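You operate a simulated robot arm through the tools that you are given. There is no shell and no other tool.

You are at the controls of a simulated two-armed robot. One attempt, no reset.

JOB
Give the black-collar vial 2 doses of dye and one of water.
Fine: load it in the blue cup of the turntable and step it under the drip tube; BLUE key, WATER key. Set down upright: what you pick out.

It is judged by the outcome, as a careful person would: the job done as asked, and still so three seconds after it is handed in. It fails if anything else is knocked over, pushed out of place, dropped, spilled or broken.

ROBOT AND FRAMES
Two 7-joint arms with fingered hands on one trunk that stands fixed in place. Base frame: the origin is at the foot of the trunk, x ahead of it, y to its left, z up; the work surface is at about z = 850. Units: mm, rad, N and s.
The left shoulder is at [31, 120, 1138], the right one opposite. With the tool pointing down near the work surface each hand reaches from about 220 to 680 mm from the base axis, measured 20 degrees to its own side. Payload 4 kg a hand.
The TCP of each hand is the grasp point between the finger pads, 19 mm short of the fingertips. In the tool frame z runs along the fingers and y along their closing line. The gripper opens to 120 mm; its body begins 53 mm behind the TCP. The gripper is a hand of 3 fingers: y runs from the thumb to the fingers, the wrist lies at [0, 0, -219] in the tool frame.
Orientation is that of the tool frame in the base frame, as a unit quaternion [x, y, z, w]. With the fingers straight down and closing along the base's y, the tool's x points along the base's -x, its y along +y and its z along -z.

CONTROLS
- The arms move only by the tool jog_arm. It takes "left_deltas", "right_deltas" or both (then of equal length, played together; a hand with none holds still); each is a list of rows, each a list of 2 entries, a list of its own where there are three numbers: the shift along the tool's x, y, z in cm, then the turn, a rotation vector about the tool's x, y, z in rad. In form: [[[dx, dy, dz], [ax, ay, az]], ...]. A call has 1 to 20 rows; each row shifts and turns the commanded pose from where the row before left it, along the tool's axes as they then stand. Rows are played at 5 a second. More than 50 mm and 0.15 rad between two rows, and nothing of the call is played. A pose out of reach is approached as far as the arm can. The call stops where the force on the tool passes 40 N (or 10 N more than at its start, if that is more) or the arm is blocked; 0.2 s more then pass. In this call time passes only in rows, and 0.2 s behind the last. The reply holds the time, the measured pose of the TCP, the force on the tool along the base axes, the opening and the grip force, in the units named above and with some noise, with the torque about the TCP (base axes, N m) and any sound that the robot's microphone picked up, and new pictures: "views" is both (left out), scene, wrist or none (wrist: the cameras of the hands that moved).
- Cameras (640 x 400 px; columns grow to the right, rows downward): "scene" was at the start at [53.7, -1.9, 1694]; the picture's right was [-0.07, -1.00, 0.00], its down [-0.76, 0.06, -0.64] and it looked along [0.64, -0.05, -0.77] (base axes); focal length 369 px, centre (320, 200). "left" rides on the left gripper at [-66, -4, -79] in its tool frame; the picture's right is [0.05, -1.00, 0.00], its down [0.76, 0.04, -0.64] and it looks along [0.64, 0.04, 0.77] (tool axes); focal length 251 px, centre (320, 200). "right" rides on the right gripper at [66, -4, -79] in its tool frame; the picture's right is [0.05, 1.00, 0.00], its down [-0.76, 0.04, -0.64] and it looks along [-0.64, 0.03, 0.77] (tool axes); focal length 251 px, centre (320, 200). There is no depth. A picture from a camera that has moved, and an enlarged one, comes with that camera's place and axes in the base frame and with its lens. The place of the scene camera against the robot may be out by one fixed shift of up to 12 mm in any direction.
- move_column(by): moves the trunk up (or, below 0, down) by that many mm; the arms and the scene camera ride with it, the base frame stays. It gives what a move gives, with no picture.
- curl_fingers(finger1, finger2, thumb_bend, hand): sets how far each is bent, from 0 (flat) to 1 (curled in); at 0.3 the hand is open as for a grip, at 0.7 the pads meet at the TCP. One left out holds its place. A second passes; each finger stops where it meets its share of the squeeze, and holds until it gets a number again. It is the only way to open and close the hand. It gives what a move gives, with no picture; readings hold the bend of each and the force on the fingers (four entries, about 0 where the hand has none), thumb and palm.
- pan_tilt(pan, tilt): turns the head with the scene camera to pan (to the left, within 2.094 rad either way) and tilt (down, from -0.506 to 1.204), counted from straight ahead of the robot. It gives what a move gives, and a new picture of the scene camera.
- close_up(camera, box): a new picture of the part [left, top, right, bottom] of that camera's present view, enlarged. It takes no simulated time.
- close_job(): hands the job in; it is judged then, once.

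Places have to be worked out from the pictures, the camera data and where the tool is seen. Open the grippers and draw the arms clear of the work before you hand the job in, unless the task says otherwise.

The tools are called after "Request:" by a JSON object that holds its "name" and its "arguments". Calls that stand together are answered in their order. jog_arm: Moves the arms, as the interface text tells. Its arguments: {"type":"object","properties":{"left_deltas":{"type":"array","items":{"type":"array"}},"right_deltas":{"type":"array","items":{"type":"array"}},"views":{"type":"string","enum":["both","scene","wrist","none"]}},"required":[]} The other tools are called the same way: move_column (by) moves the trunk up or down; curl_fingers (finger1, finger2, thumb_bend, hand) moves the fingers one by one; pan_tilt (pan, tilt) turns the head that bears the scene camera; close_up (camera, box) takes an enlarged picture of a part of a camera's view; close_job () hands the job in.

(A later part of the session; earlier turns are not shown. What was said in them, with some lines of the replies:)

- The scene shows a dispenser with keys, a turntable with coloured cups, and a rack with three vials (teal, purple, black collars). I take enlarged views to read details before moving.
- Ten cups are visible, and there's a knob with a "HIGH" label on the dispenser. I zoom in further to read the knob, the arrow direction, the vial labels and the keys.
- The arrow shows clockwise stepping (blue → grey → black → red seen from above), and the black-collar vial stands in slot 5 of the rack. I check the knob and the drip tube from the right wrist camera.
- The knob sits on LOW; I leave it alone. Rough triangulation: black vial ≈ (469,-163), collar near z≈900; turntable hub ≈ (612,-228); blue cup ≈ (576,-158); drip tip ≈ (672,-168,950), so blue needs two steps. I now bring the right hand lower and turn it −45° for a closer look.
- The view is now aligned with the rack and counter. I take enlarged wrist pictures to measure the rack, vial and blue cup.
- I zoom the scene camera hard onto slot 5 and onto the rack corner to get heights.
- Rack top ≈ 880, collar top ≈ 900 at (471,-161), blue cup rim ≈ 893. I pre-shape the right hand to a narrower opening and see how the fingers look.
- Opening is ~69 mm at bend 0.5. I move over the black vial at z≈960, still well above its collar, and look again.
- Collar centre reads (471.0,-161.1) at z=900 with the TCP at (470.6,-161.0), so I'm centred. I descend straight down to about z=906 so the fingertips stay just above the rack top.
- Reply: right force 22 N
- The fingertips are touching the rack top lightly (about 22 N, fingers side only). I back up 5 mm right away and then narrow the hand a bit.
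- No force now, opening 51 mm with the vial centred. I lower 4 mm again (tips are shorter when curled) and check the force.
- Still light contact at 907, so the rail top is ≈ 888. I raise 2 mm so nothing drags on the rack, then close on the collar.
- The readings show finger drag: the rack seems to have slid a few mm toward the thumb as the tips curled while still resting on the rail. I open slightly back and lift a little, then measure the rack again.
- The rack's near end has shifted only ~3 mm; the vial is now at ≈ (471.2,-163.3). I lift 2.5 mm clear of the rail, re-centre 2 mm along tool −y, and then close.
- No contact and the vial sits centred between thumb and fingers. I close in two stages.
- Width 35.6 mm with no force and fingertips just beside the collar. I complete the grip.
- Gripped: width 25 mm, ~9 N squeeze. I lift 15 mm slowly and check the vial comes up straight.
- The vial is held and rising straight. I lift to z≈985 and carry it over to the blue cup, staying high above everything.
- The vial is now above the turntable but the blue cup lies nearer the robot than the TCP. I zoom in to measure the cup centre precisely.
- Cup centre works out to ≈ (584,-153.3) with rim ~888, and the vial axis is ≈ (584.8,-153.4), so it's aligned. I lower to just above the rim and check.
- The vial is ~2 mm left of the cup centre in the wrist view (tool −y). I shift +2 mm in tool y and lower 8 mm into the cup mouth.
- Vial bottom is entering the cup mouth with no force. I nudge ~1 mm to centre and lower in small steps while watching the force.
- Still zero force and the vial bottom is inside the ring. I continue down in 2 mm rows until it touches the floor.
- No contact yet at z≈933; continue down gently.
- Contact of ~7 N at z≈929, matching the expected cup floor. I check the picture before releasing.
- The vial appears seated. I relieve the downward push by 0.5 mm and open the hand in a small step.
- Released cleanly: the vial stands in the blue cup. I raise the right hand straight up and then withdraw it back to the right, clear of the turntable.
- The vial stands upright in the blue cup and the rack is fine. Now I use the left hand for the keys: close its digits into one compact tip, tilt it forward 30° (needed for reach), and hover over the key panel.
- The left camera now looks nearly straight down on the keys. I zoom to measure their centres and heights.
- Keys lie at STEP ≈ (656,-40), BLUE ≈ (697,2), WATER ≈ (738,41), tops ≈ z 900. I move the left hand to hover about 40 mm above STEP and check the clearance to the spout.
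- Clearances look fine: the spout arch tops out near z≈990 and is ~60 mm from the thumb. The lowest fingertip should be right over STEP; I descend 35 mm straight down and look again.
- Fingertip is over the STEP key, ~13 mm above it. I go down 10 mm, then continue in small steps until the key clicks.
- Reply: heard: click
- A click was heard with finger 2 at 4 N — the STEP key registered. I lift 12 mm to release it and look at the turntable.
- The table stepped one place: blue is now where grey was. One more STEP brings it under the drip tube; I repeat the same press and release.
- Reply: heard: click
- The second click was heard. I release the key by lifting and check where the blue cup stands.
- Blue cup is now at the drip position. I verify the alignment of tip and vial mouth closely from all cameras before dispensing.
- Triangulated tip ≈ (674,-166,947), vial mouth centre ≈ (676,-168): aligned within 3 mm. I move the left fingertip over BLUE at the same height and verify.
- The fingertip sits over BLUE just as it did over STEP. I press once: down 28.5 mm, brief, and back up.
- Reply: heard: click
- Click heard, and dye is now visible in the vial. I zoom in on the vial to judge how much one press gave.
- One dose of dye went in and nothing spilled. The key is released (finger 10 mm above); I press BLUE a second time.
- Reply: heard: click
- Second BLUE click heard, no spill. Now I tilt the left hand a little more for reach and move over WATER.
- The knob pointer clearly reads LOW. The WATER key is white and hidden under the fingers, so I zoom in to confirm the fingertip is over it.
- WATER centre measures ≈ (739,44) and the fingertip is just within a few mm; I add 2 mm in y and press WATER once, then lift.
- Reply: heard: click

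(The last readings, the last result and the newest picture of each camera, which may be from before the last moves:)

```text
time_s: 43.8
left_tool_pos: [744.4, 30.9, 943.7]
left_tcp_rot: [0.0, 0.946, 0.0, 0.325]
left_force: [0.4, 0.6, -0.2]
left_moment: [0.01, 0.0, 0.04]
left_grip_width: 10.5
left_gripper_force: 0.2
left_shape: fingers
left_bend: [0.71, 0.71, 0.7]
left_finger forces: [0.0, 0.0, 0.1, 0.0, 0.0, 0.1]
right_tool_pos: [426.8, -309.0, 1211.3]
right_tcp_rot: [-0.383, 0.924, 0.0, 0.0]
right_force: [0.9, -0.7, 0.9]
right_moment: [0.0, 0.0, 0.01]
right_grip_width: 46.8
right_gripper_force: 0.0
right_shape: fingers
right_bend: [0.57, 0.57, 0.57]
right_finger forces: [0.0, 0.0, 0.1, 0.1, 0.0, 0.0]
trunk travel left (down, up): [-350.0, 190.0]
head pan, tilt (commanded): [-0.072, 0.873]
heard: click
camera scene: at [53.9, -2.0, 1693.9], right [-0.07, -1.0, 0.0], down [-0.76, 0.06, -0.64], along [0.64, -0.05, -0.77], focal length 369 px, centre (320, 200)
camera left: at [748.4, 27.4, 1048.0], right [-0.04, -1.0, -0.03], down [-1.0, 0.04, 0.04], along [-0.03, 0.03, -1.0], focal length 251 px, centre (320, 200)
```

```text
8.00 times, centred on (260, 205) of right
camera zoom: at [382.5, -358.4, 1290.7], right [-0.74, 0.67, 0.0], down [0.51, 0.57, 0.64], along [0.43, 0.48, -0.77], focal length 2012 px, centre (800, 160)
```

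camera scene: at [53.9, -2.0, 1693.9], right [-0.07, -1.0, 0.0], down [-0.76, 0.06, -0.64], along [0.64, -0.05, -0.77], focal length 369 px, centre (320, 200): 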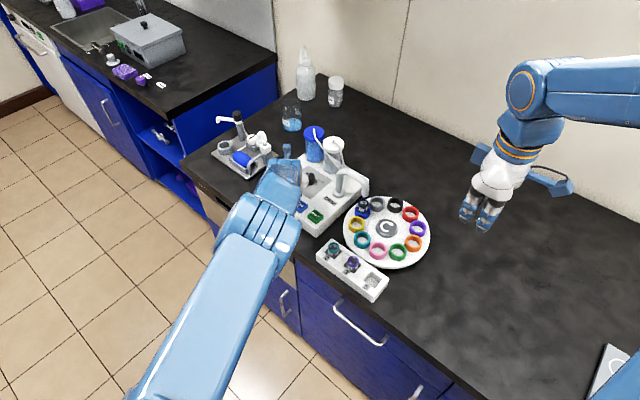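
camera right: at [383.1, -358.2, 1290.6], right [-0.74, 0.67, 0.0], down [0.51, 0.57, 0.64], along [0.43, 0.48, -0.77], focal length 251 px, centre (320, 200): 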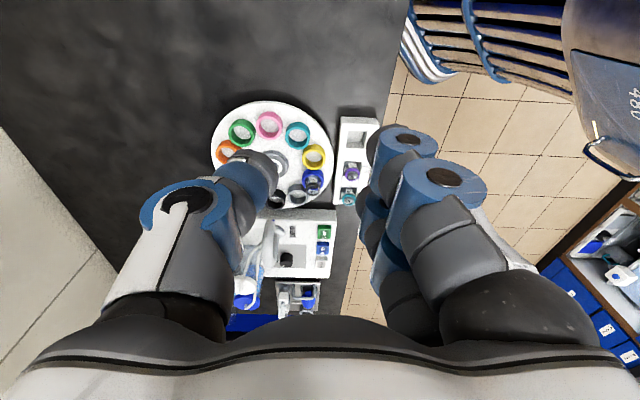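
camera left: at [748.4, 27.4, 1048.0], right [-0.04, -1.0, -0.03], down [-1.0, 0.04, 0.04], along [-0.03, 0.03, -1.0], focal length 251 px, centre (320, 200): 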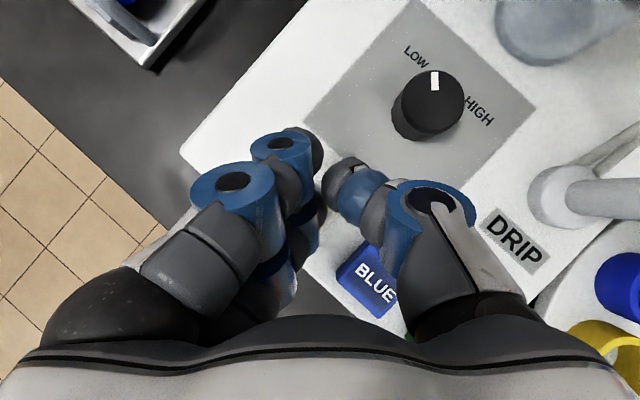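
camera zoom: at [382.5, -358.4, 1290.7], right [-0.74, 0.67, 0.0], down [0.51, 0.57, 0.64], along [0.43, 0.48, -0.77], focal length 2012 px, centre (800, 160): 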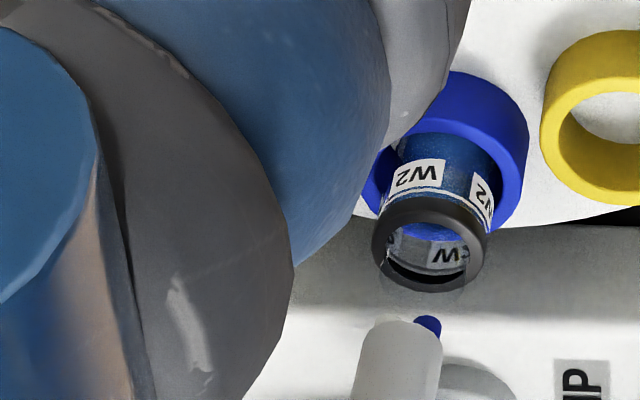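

WATER click heard and the liquid level in the vial rose; nothing spilled. I zoom in on the vial mouth to check the fill.

Request:
{"name": "close_up", "arguments": {"camera": "scene", "box": [359, 197, 371, 209]}}

Request:
{"name": "close_up", "arguments": {"camera": "right", "box": [262, 192, 286, 216]}}

Request:
{"name": "close_up", "arguments": {"camera": "scene", "box": [325, 240, 365, 275]}}

```text
16.00 times, centred on (365, 203) of scene
camera zoom: at [53.9, -2.0, 1693.9], right [-0.07, -1.0, 0.0], down [-0.76, 0.06, -0.64], along [0.64, -0.05, -0.77], focal length 5907 px, centre (-400, 152)
```

zoom: 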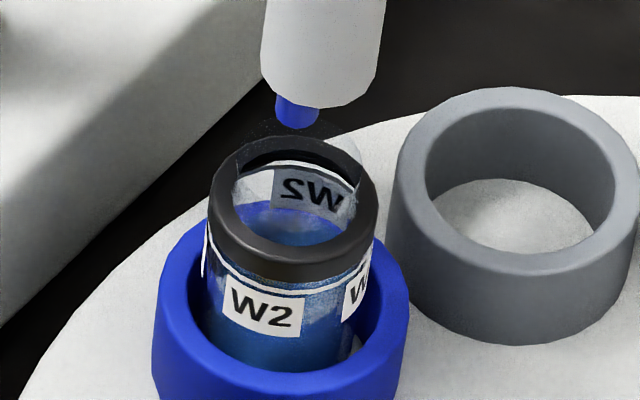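

```text
16.00 times, centred on (274, 204) of right
camera zoom: at [382.5, -358.4, 1290.7], right [-0.74, 0.67, 0.0], down [0.51, 0.57, 0.64], along [0.43, 0.48, -0.77], focal length 4023 px, centre (1056, 136)
```

zoom: 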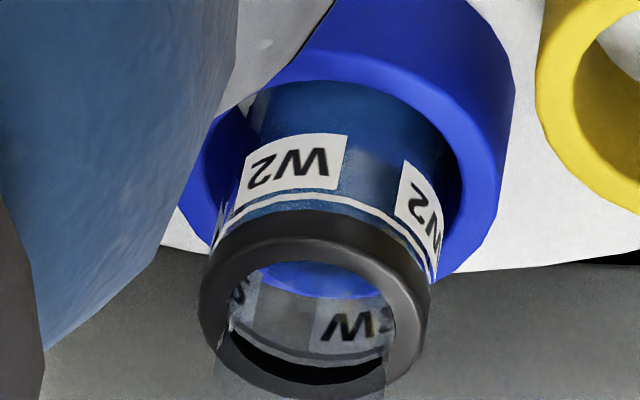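

```text
11.43 times, centred on (345, 258) of scene
camera zoom: at [53.9, -2.0, 1693.9], right [-0.07, -1.0, 0.0], down [-0.76, 0.06, -0.64], along [0.64, -0.05, -0.77], focal length 4219 px, centre (34, -457)
```

zoom: 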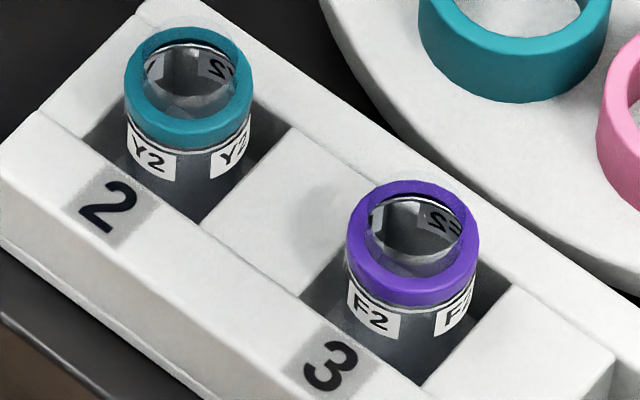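

All doses are in: two BLUE clicks and one WATER click, vial upright in the cup under the tube. I now lift the left hand straight up and withdraw it to its starting side.

Request:
{"name": "jog_arm", "arguments": {"left_deltas": [[[-1.5, 0, -1.9], [0, 0, 0]], [[-2.06, 0, -2.62], [0, 0, 0]], [[-2.06, 0, -2.62], [0, 0, 0]], [[0.524, 2.66, -2.89], [0, 0, 0]], [[0.524, 2.66, -2.89], [0, 0, 0]], [[0.524, 2.66, -2.89], [0, 0, 0]], [[0.524, 2.66, -2.89], [0, 0, 0]], [[0.524, 2.66, -2.89], [0, 0, 0]], [[0.524, 2.66, -2.89], [0, 0, 0]], [[0.524, 2.66, -2.89], [0, 0, 0]], [[0.524, 2.66, -2.89], [0, 0, 0]], [[0, 0, 0], [0, 0.133, 0]], [[0, 0, 0], [0, 0.133, 0]], [[0, 0, 0], [0, 0.133, 0]], [[0, 0, 0], [0, 0.133, 0]], [[0, 0, 0], [0, 0.132, 0]], [[0, 0, 0], [0, 0, 0]]], "views": "both"}}

Request:
{"name": "close_up", "arguments": {"camera": "scene", "box": [250, 120, 450, 310]}}

```text
time_s: 47.4
left_tool_pos: [568.2, 244.6, 1191.7]
left_tcp_rot: [-0.001, 1.0, 0.0, 0.0]
left_force: [-0.5, 0.7, -0.2]
left_moment: [-0.01, 0.01, 0.01]
left_grip_width: 10.3
left_gripper_force: 0.0
left_shape: fingers
left_bend: [0.71, 0.71, 0.7]
left_finger forces: [0.0, 0.0, 0.0, 0.0, 0.0, 0.0]
right_tool_pos: [426.0, -309.0, 1210.7]
right_tcp_rot: [-0.382, 0.924, 0.0, 0.0]
right_force: [0.5, 0.4, -0.5]
right_moment: [0.01, -0.01, 0.03]
right_grip_width: 46.6
right_gripper_force: 0.1
right_shape: fingers
right_bend: [0.57, 0.57, 0.57]
right_finger forces: [0.0, 0.1, 0.0, 0.1, 0.1, 0.1]
trunk travel left (down, up): [-350.0, 190.0]
head pan, tilt (commanded): [-0.072, 0.873]
camera scene: at [52.9, -2.5, 1694.0], right [-0.07, -1.0, 0.0], down [-0.76, 0.06, -0.64], along [0.64, -0.05, -0.77], focal length 369 px, centre (320, 200)
camera left: at [635.2, 239.9, 1272.1], right [-0.05, -1.0, 0.0], down [-0.76, 0.04, 0.64], along [-0.64, 0.04, -0.76], focal length 251 px, centre (320, 200)
```

scene: 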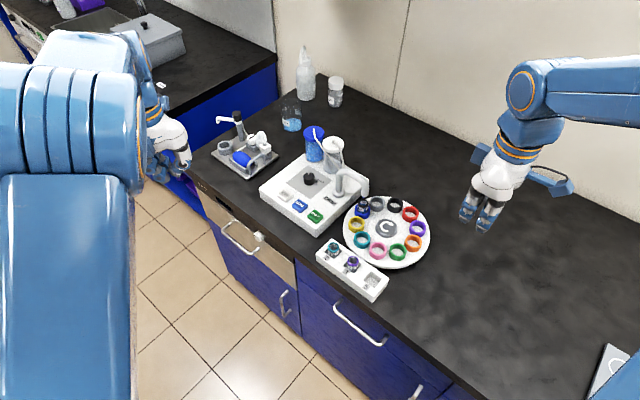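
left: 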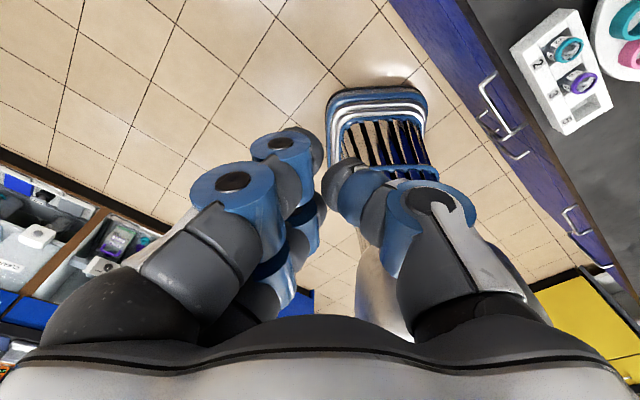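

```text
2.11 times, centred on (350, 215) of scene
camera zoom: at [52.9, -2.5, 1694.0], right [-0.07, -1.0, 0.0], down [-0.76, 0.06, -0.64], along [0.64, -0.05, -0.77], focal length 777 px, centre (257, 168)
```

zoom: 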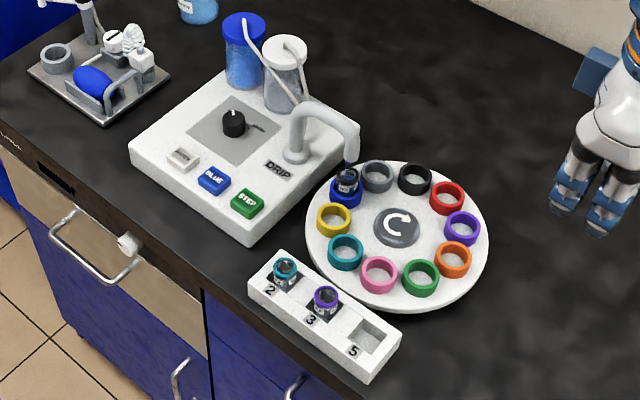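

Both arms are clear. I open both hands and compare the rack and surroundings with the opening picture.

Request:
{"name": "curl_fingers", "arguments": {"hand": "left", "finger1": 0.3, "finger2": 0.3, "thumb_bend": 0.3}}

Request:
{"name": "curl_fingers", "arguments": {"hand": "right", "finger1": 0.3, "finger2": 0.3, "thumb_bend": 0.3}}

Request:
{"name": "close_up", "arguments": {"camera": "scene", "box": [300, 180, 440, 310]}}

Request:
{"name": "close_up", "arguments": {"camera": "scene", "box": [350, 185, 385, 220]}}

Request:
{"name": "close_up", "arguments": {"camera": "scene", "box": [290, 160, 350, 198]}}

Request:
{"name": "close_up", "arguments": {"camera": "scene", "box": [315, 235, 395, 305]}}

```text
time_s: 48.4
left_tool_pos: [569.2, 243.9, 1191.5]
left_tcp_rot: [0.0, 1.0, 0.0, 0.0]
left_force: [0.0, 0.1, -0.2]
left_moment: [-0.01, -0.02, 0.0]
left_grip_width: 127.9
left_gripper_force: 0.1
left_shape: fingers
left_bend: [0.3, 0.3, 0.3]
left_finger forces: [0.1, 0.0, 0.0, 0.1, 0.0, 0.0]
right_tool_pos: [426.0, -308.5, 1211.3]
right_tcp_rot: [-0.383, 0.924, 0.0, 0.0]
right_force: [-0.2, -0.1, 0.4]
right_moment: [0.01, 0.0, 0.01]
right_grip_width: 46.9
right_gripper_force: 0.0
right_shape: fingers
right_bend: [0.57, 0.57, 0.57]
right_finger forces: [0.1, 0.1, 0.0, 0.1, 0.0, 0.1]
trunk travel left (down, up): [-350.0, 190.0]
head pan, tilt (commanded): [-0.072, 0.873]
```

```text
time_s: 49.4
left_tool_pos: [569.3, 243.4, 1190.3]
left_tcp_rot: [0.0, 1.0, 0.0, 0.0]
left_force: [0.0, -0.4, 0.0]
left_moment: [0.0, -0.02, 0.03]
left_grip_width: 127.9
left_gripper_force: 0.0
left_shape: fingers
left_bend: [0.3, 0.3, 0.3]
left_finger forces: [0.0, 0.0, 0.0, 0.0, 0.0, 0.0]
right_tool_pos: [426.2, -307.1, 1211.7]
right_tcp_rot: [-0.382, 0.924, 0.0, 0.0]
right_force: [0.4, 0.1, -0.1]
right_moment: [-0.01, 0.0, -0.02]
right_grip_width: 128.1
right_gripper_force: 0.1
right_shape: fingers
right_bend: [0.3, 0.3, 0.3]
right_finger forces: [0.0, 0.0, 0.0, 0.0, 0.1, 0.1]
trunk travel left (down, up): [-350.0, 190.0]
head pan, tilt (commanded): [-0.072, 0.873]
```

```text
3.08 times, centred on (370, 245) of scene
camera zoom: at [53.6, -2.0, 1694.0], right [-0.07, -1.0, 0.0], down [-0.76, 0.06, -0.64], along [0.64, -0.05, -0.77], focal length 1136 px, centre (166, 62)
```

zoom: 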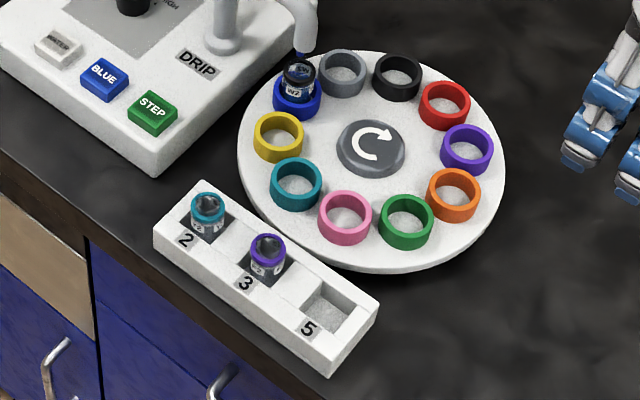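

```text
11.43 times, centred on (368, 202) of scene
camera zoom: at [53.6, -2.0, 1694.0], right [-0.07, -1.0, 0.0], down [-0.76, 0.06, -0.64], along [0.64, -0.05, -0.77], focal length 4219 px, centre (-223, 171)
```

zoom: 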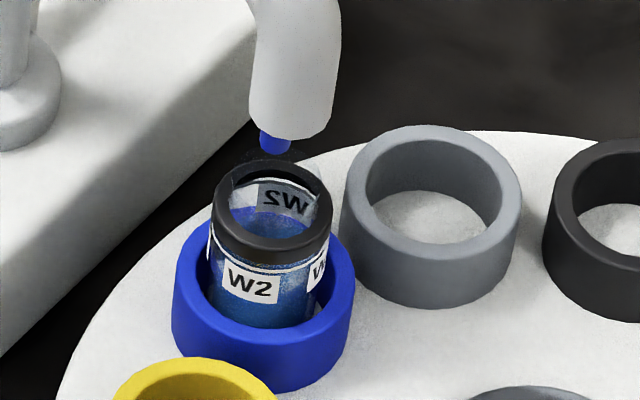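

```text
10.53 times, centred on (320, 179) of scene
camera zoom: at [53.6, -2.0, 1694.0], right [-0.07, -1.0, 0.0], down [-0.76, 0.06, -0.64], along [0.64, -0.05, -0.77], focal length 3886 px, centre (320, 421)
```

zoom: 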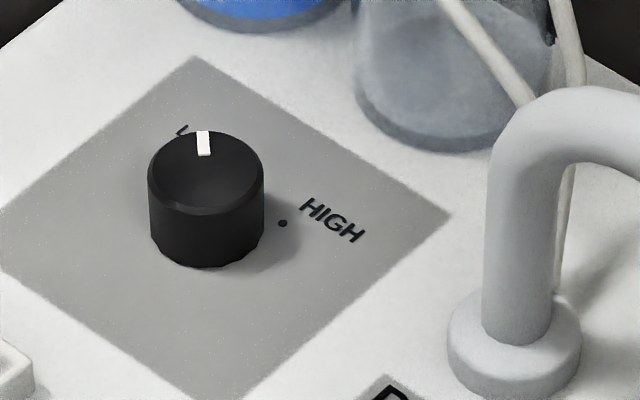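

```text
5.71 times, centred on (355, 270) of scene
camera zoom: at [53.6, -2.0, 1694.0], right [-0.07, -1.0, 0.0], down [-0.76, 0.06, -0.64], along [0.64, -0.05, -0.77], focal length 2110 px, centre (120, -200)
```

zoom: 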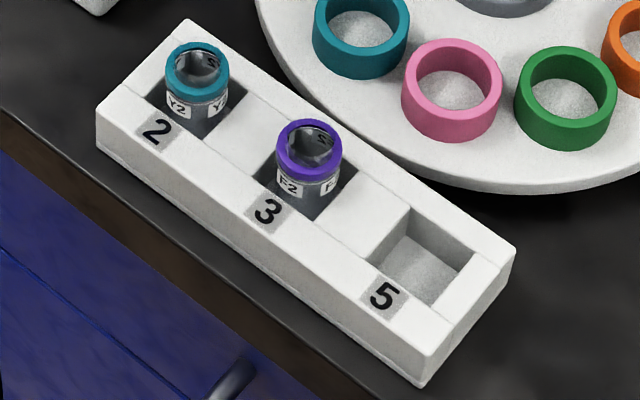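

The rack is within ~2 mm of where it began, other vials stand, the knob is unchanged. I take one look at the supply bottles with the same framing as at the start to cross-check the doses drawn.

Request:
{"name": "close_up", "arguments": {"camera": "scene", "box": [240, 120, 440, 245]}}

Request:
{"name": "close_up", "arguments": {"camera": "scene", "box": [190, 40, 360, 190]}}

Request:
{"name": "close_up", "arguments": {"camera": "scene", "box": [300, 120, 350, 180]}}

Request:
{"name": "close_up", "arguments": {"camera": "scene", "box": [356, 194, 376, 214]}}

```text
3.20 times, centred on (340, 182) of scene
camera zoom: at [53.6, -2.0, 1694.0], right [-0.07, -1.0, 0.0], down [-0.76, 0.06, -0.64], along [0.64, -0.05, -0.77], focal length 1181 px, centre (256, 256)
```

zoom: 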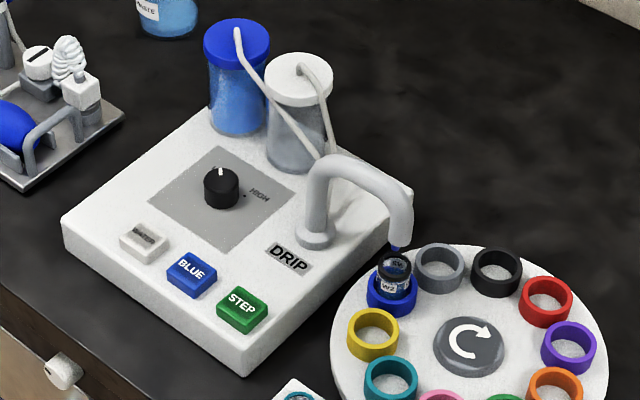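

```text
2.67 times, centred on (275, 115) of scene
camera zoom: at [53.6, -2.0, 1694.0], right [-0.07, -1.0, 0.0], down [-0.76, 0.06, -0.64], along [0.64, -0.05, -0.77], focal length 984 px, centre (440, 427)
```

zoom: 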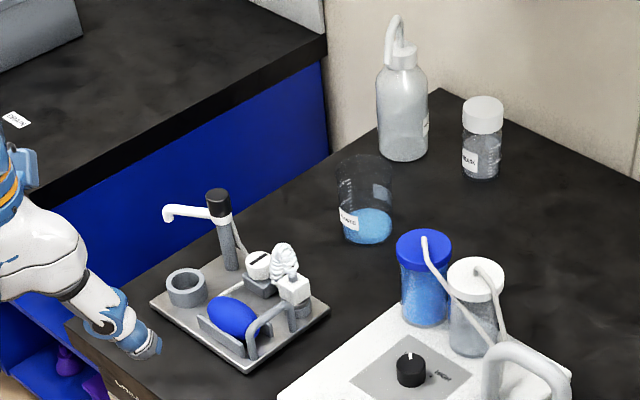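

```text
6.67 times, centred on (325, 150) of scene
camera zoom: at [53.6, -2.0, 1694.0], right [-0.07, -1.0, 0.0], down [-0.76, 0.06, -0.64], along [0.64, -0.05, -0.77], focal length 2461 px, centre (287, 533)
```

zoom: 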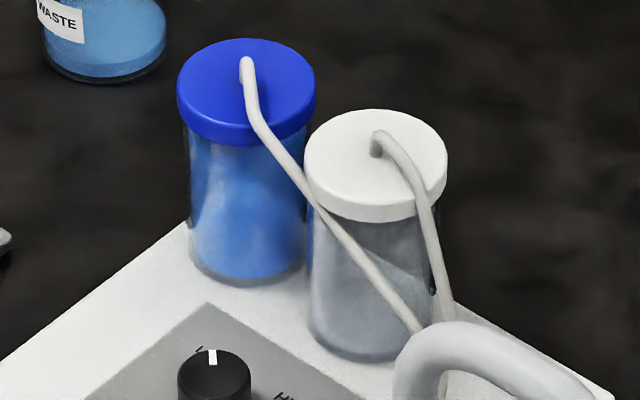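

```text
16.00 times, centred on (366, 204) of scene
camera zoom: at [53.6, -2.0, 1694.0], right [-0.07, -1.0, 0.0], down [-0.76, 0.06, -0.64], along [0.64, -0.05, -0.77], focal length 5907 px, centre (-416, 136)
```

zoom: 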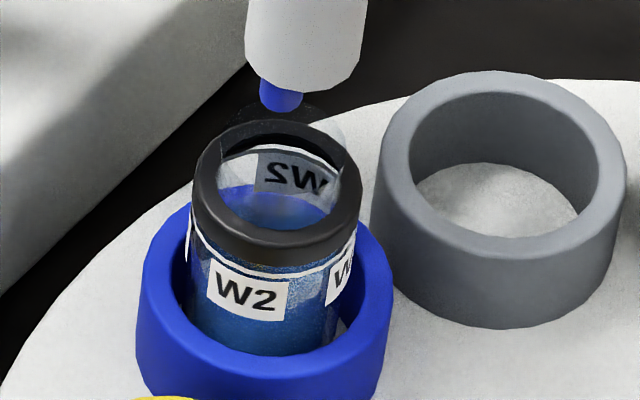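

The black-collar vial stands upright in the blue cup under the drip tube. It has had two BLUE presses and one WATER press, each with a click. Nothing spilled, nothing else is out of place, and both hands are open and clear, so I hand the job in.

Request:
{"name": "close_job", "arguments": {}}

```text
The job is handed in.
```

The black-collar vial now has two doses of dye and one of water. It stands upright in the blue cup under the drip tube, and I handed the job in that way.

- **Dosing:** BLUE clicked once on each of its two presses and WATER clicked once. The vial is blue and the level rose visibly after the water. I had no independent measure of the volumes, so the count rests on one dose per press with the knob left on LOW.
- **Turntable:** I pressed STEP twice, which brought the blue cup from its starting place to the drip tube. The tip and the vial mouth lined up within about 3 mm.
- **Rack moved slightly:** when I first closed the hand on the vial, the fingertips dragged the rack about 2 mm. I left it there. The other two vials in it are still upright.

Nothing spilled or fell. Both hands are open and clear of the work. I left the vial in the cup because the instructions did not ask for it back in the rack.
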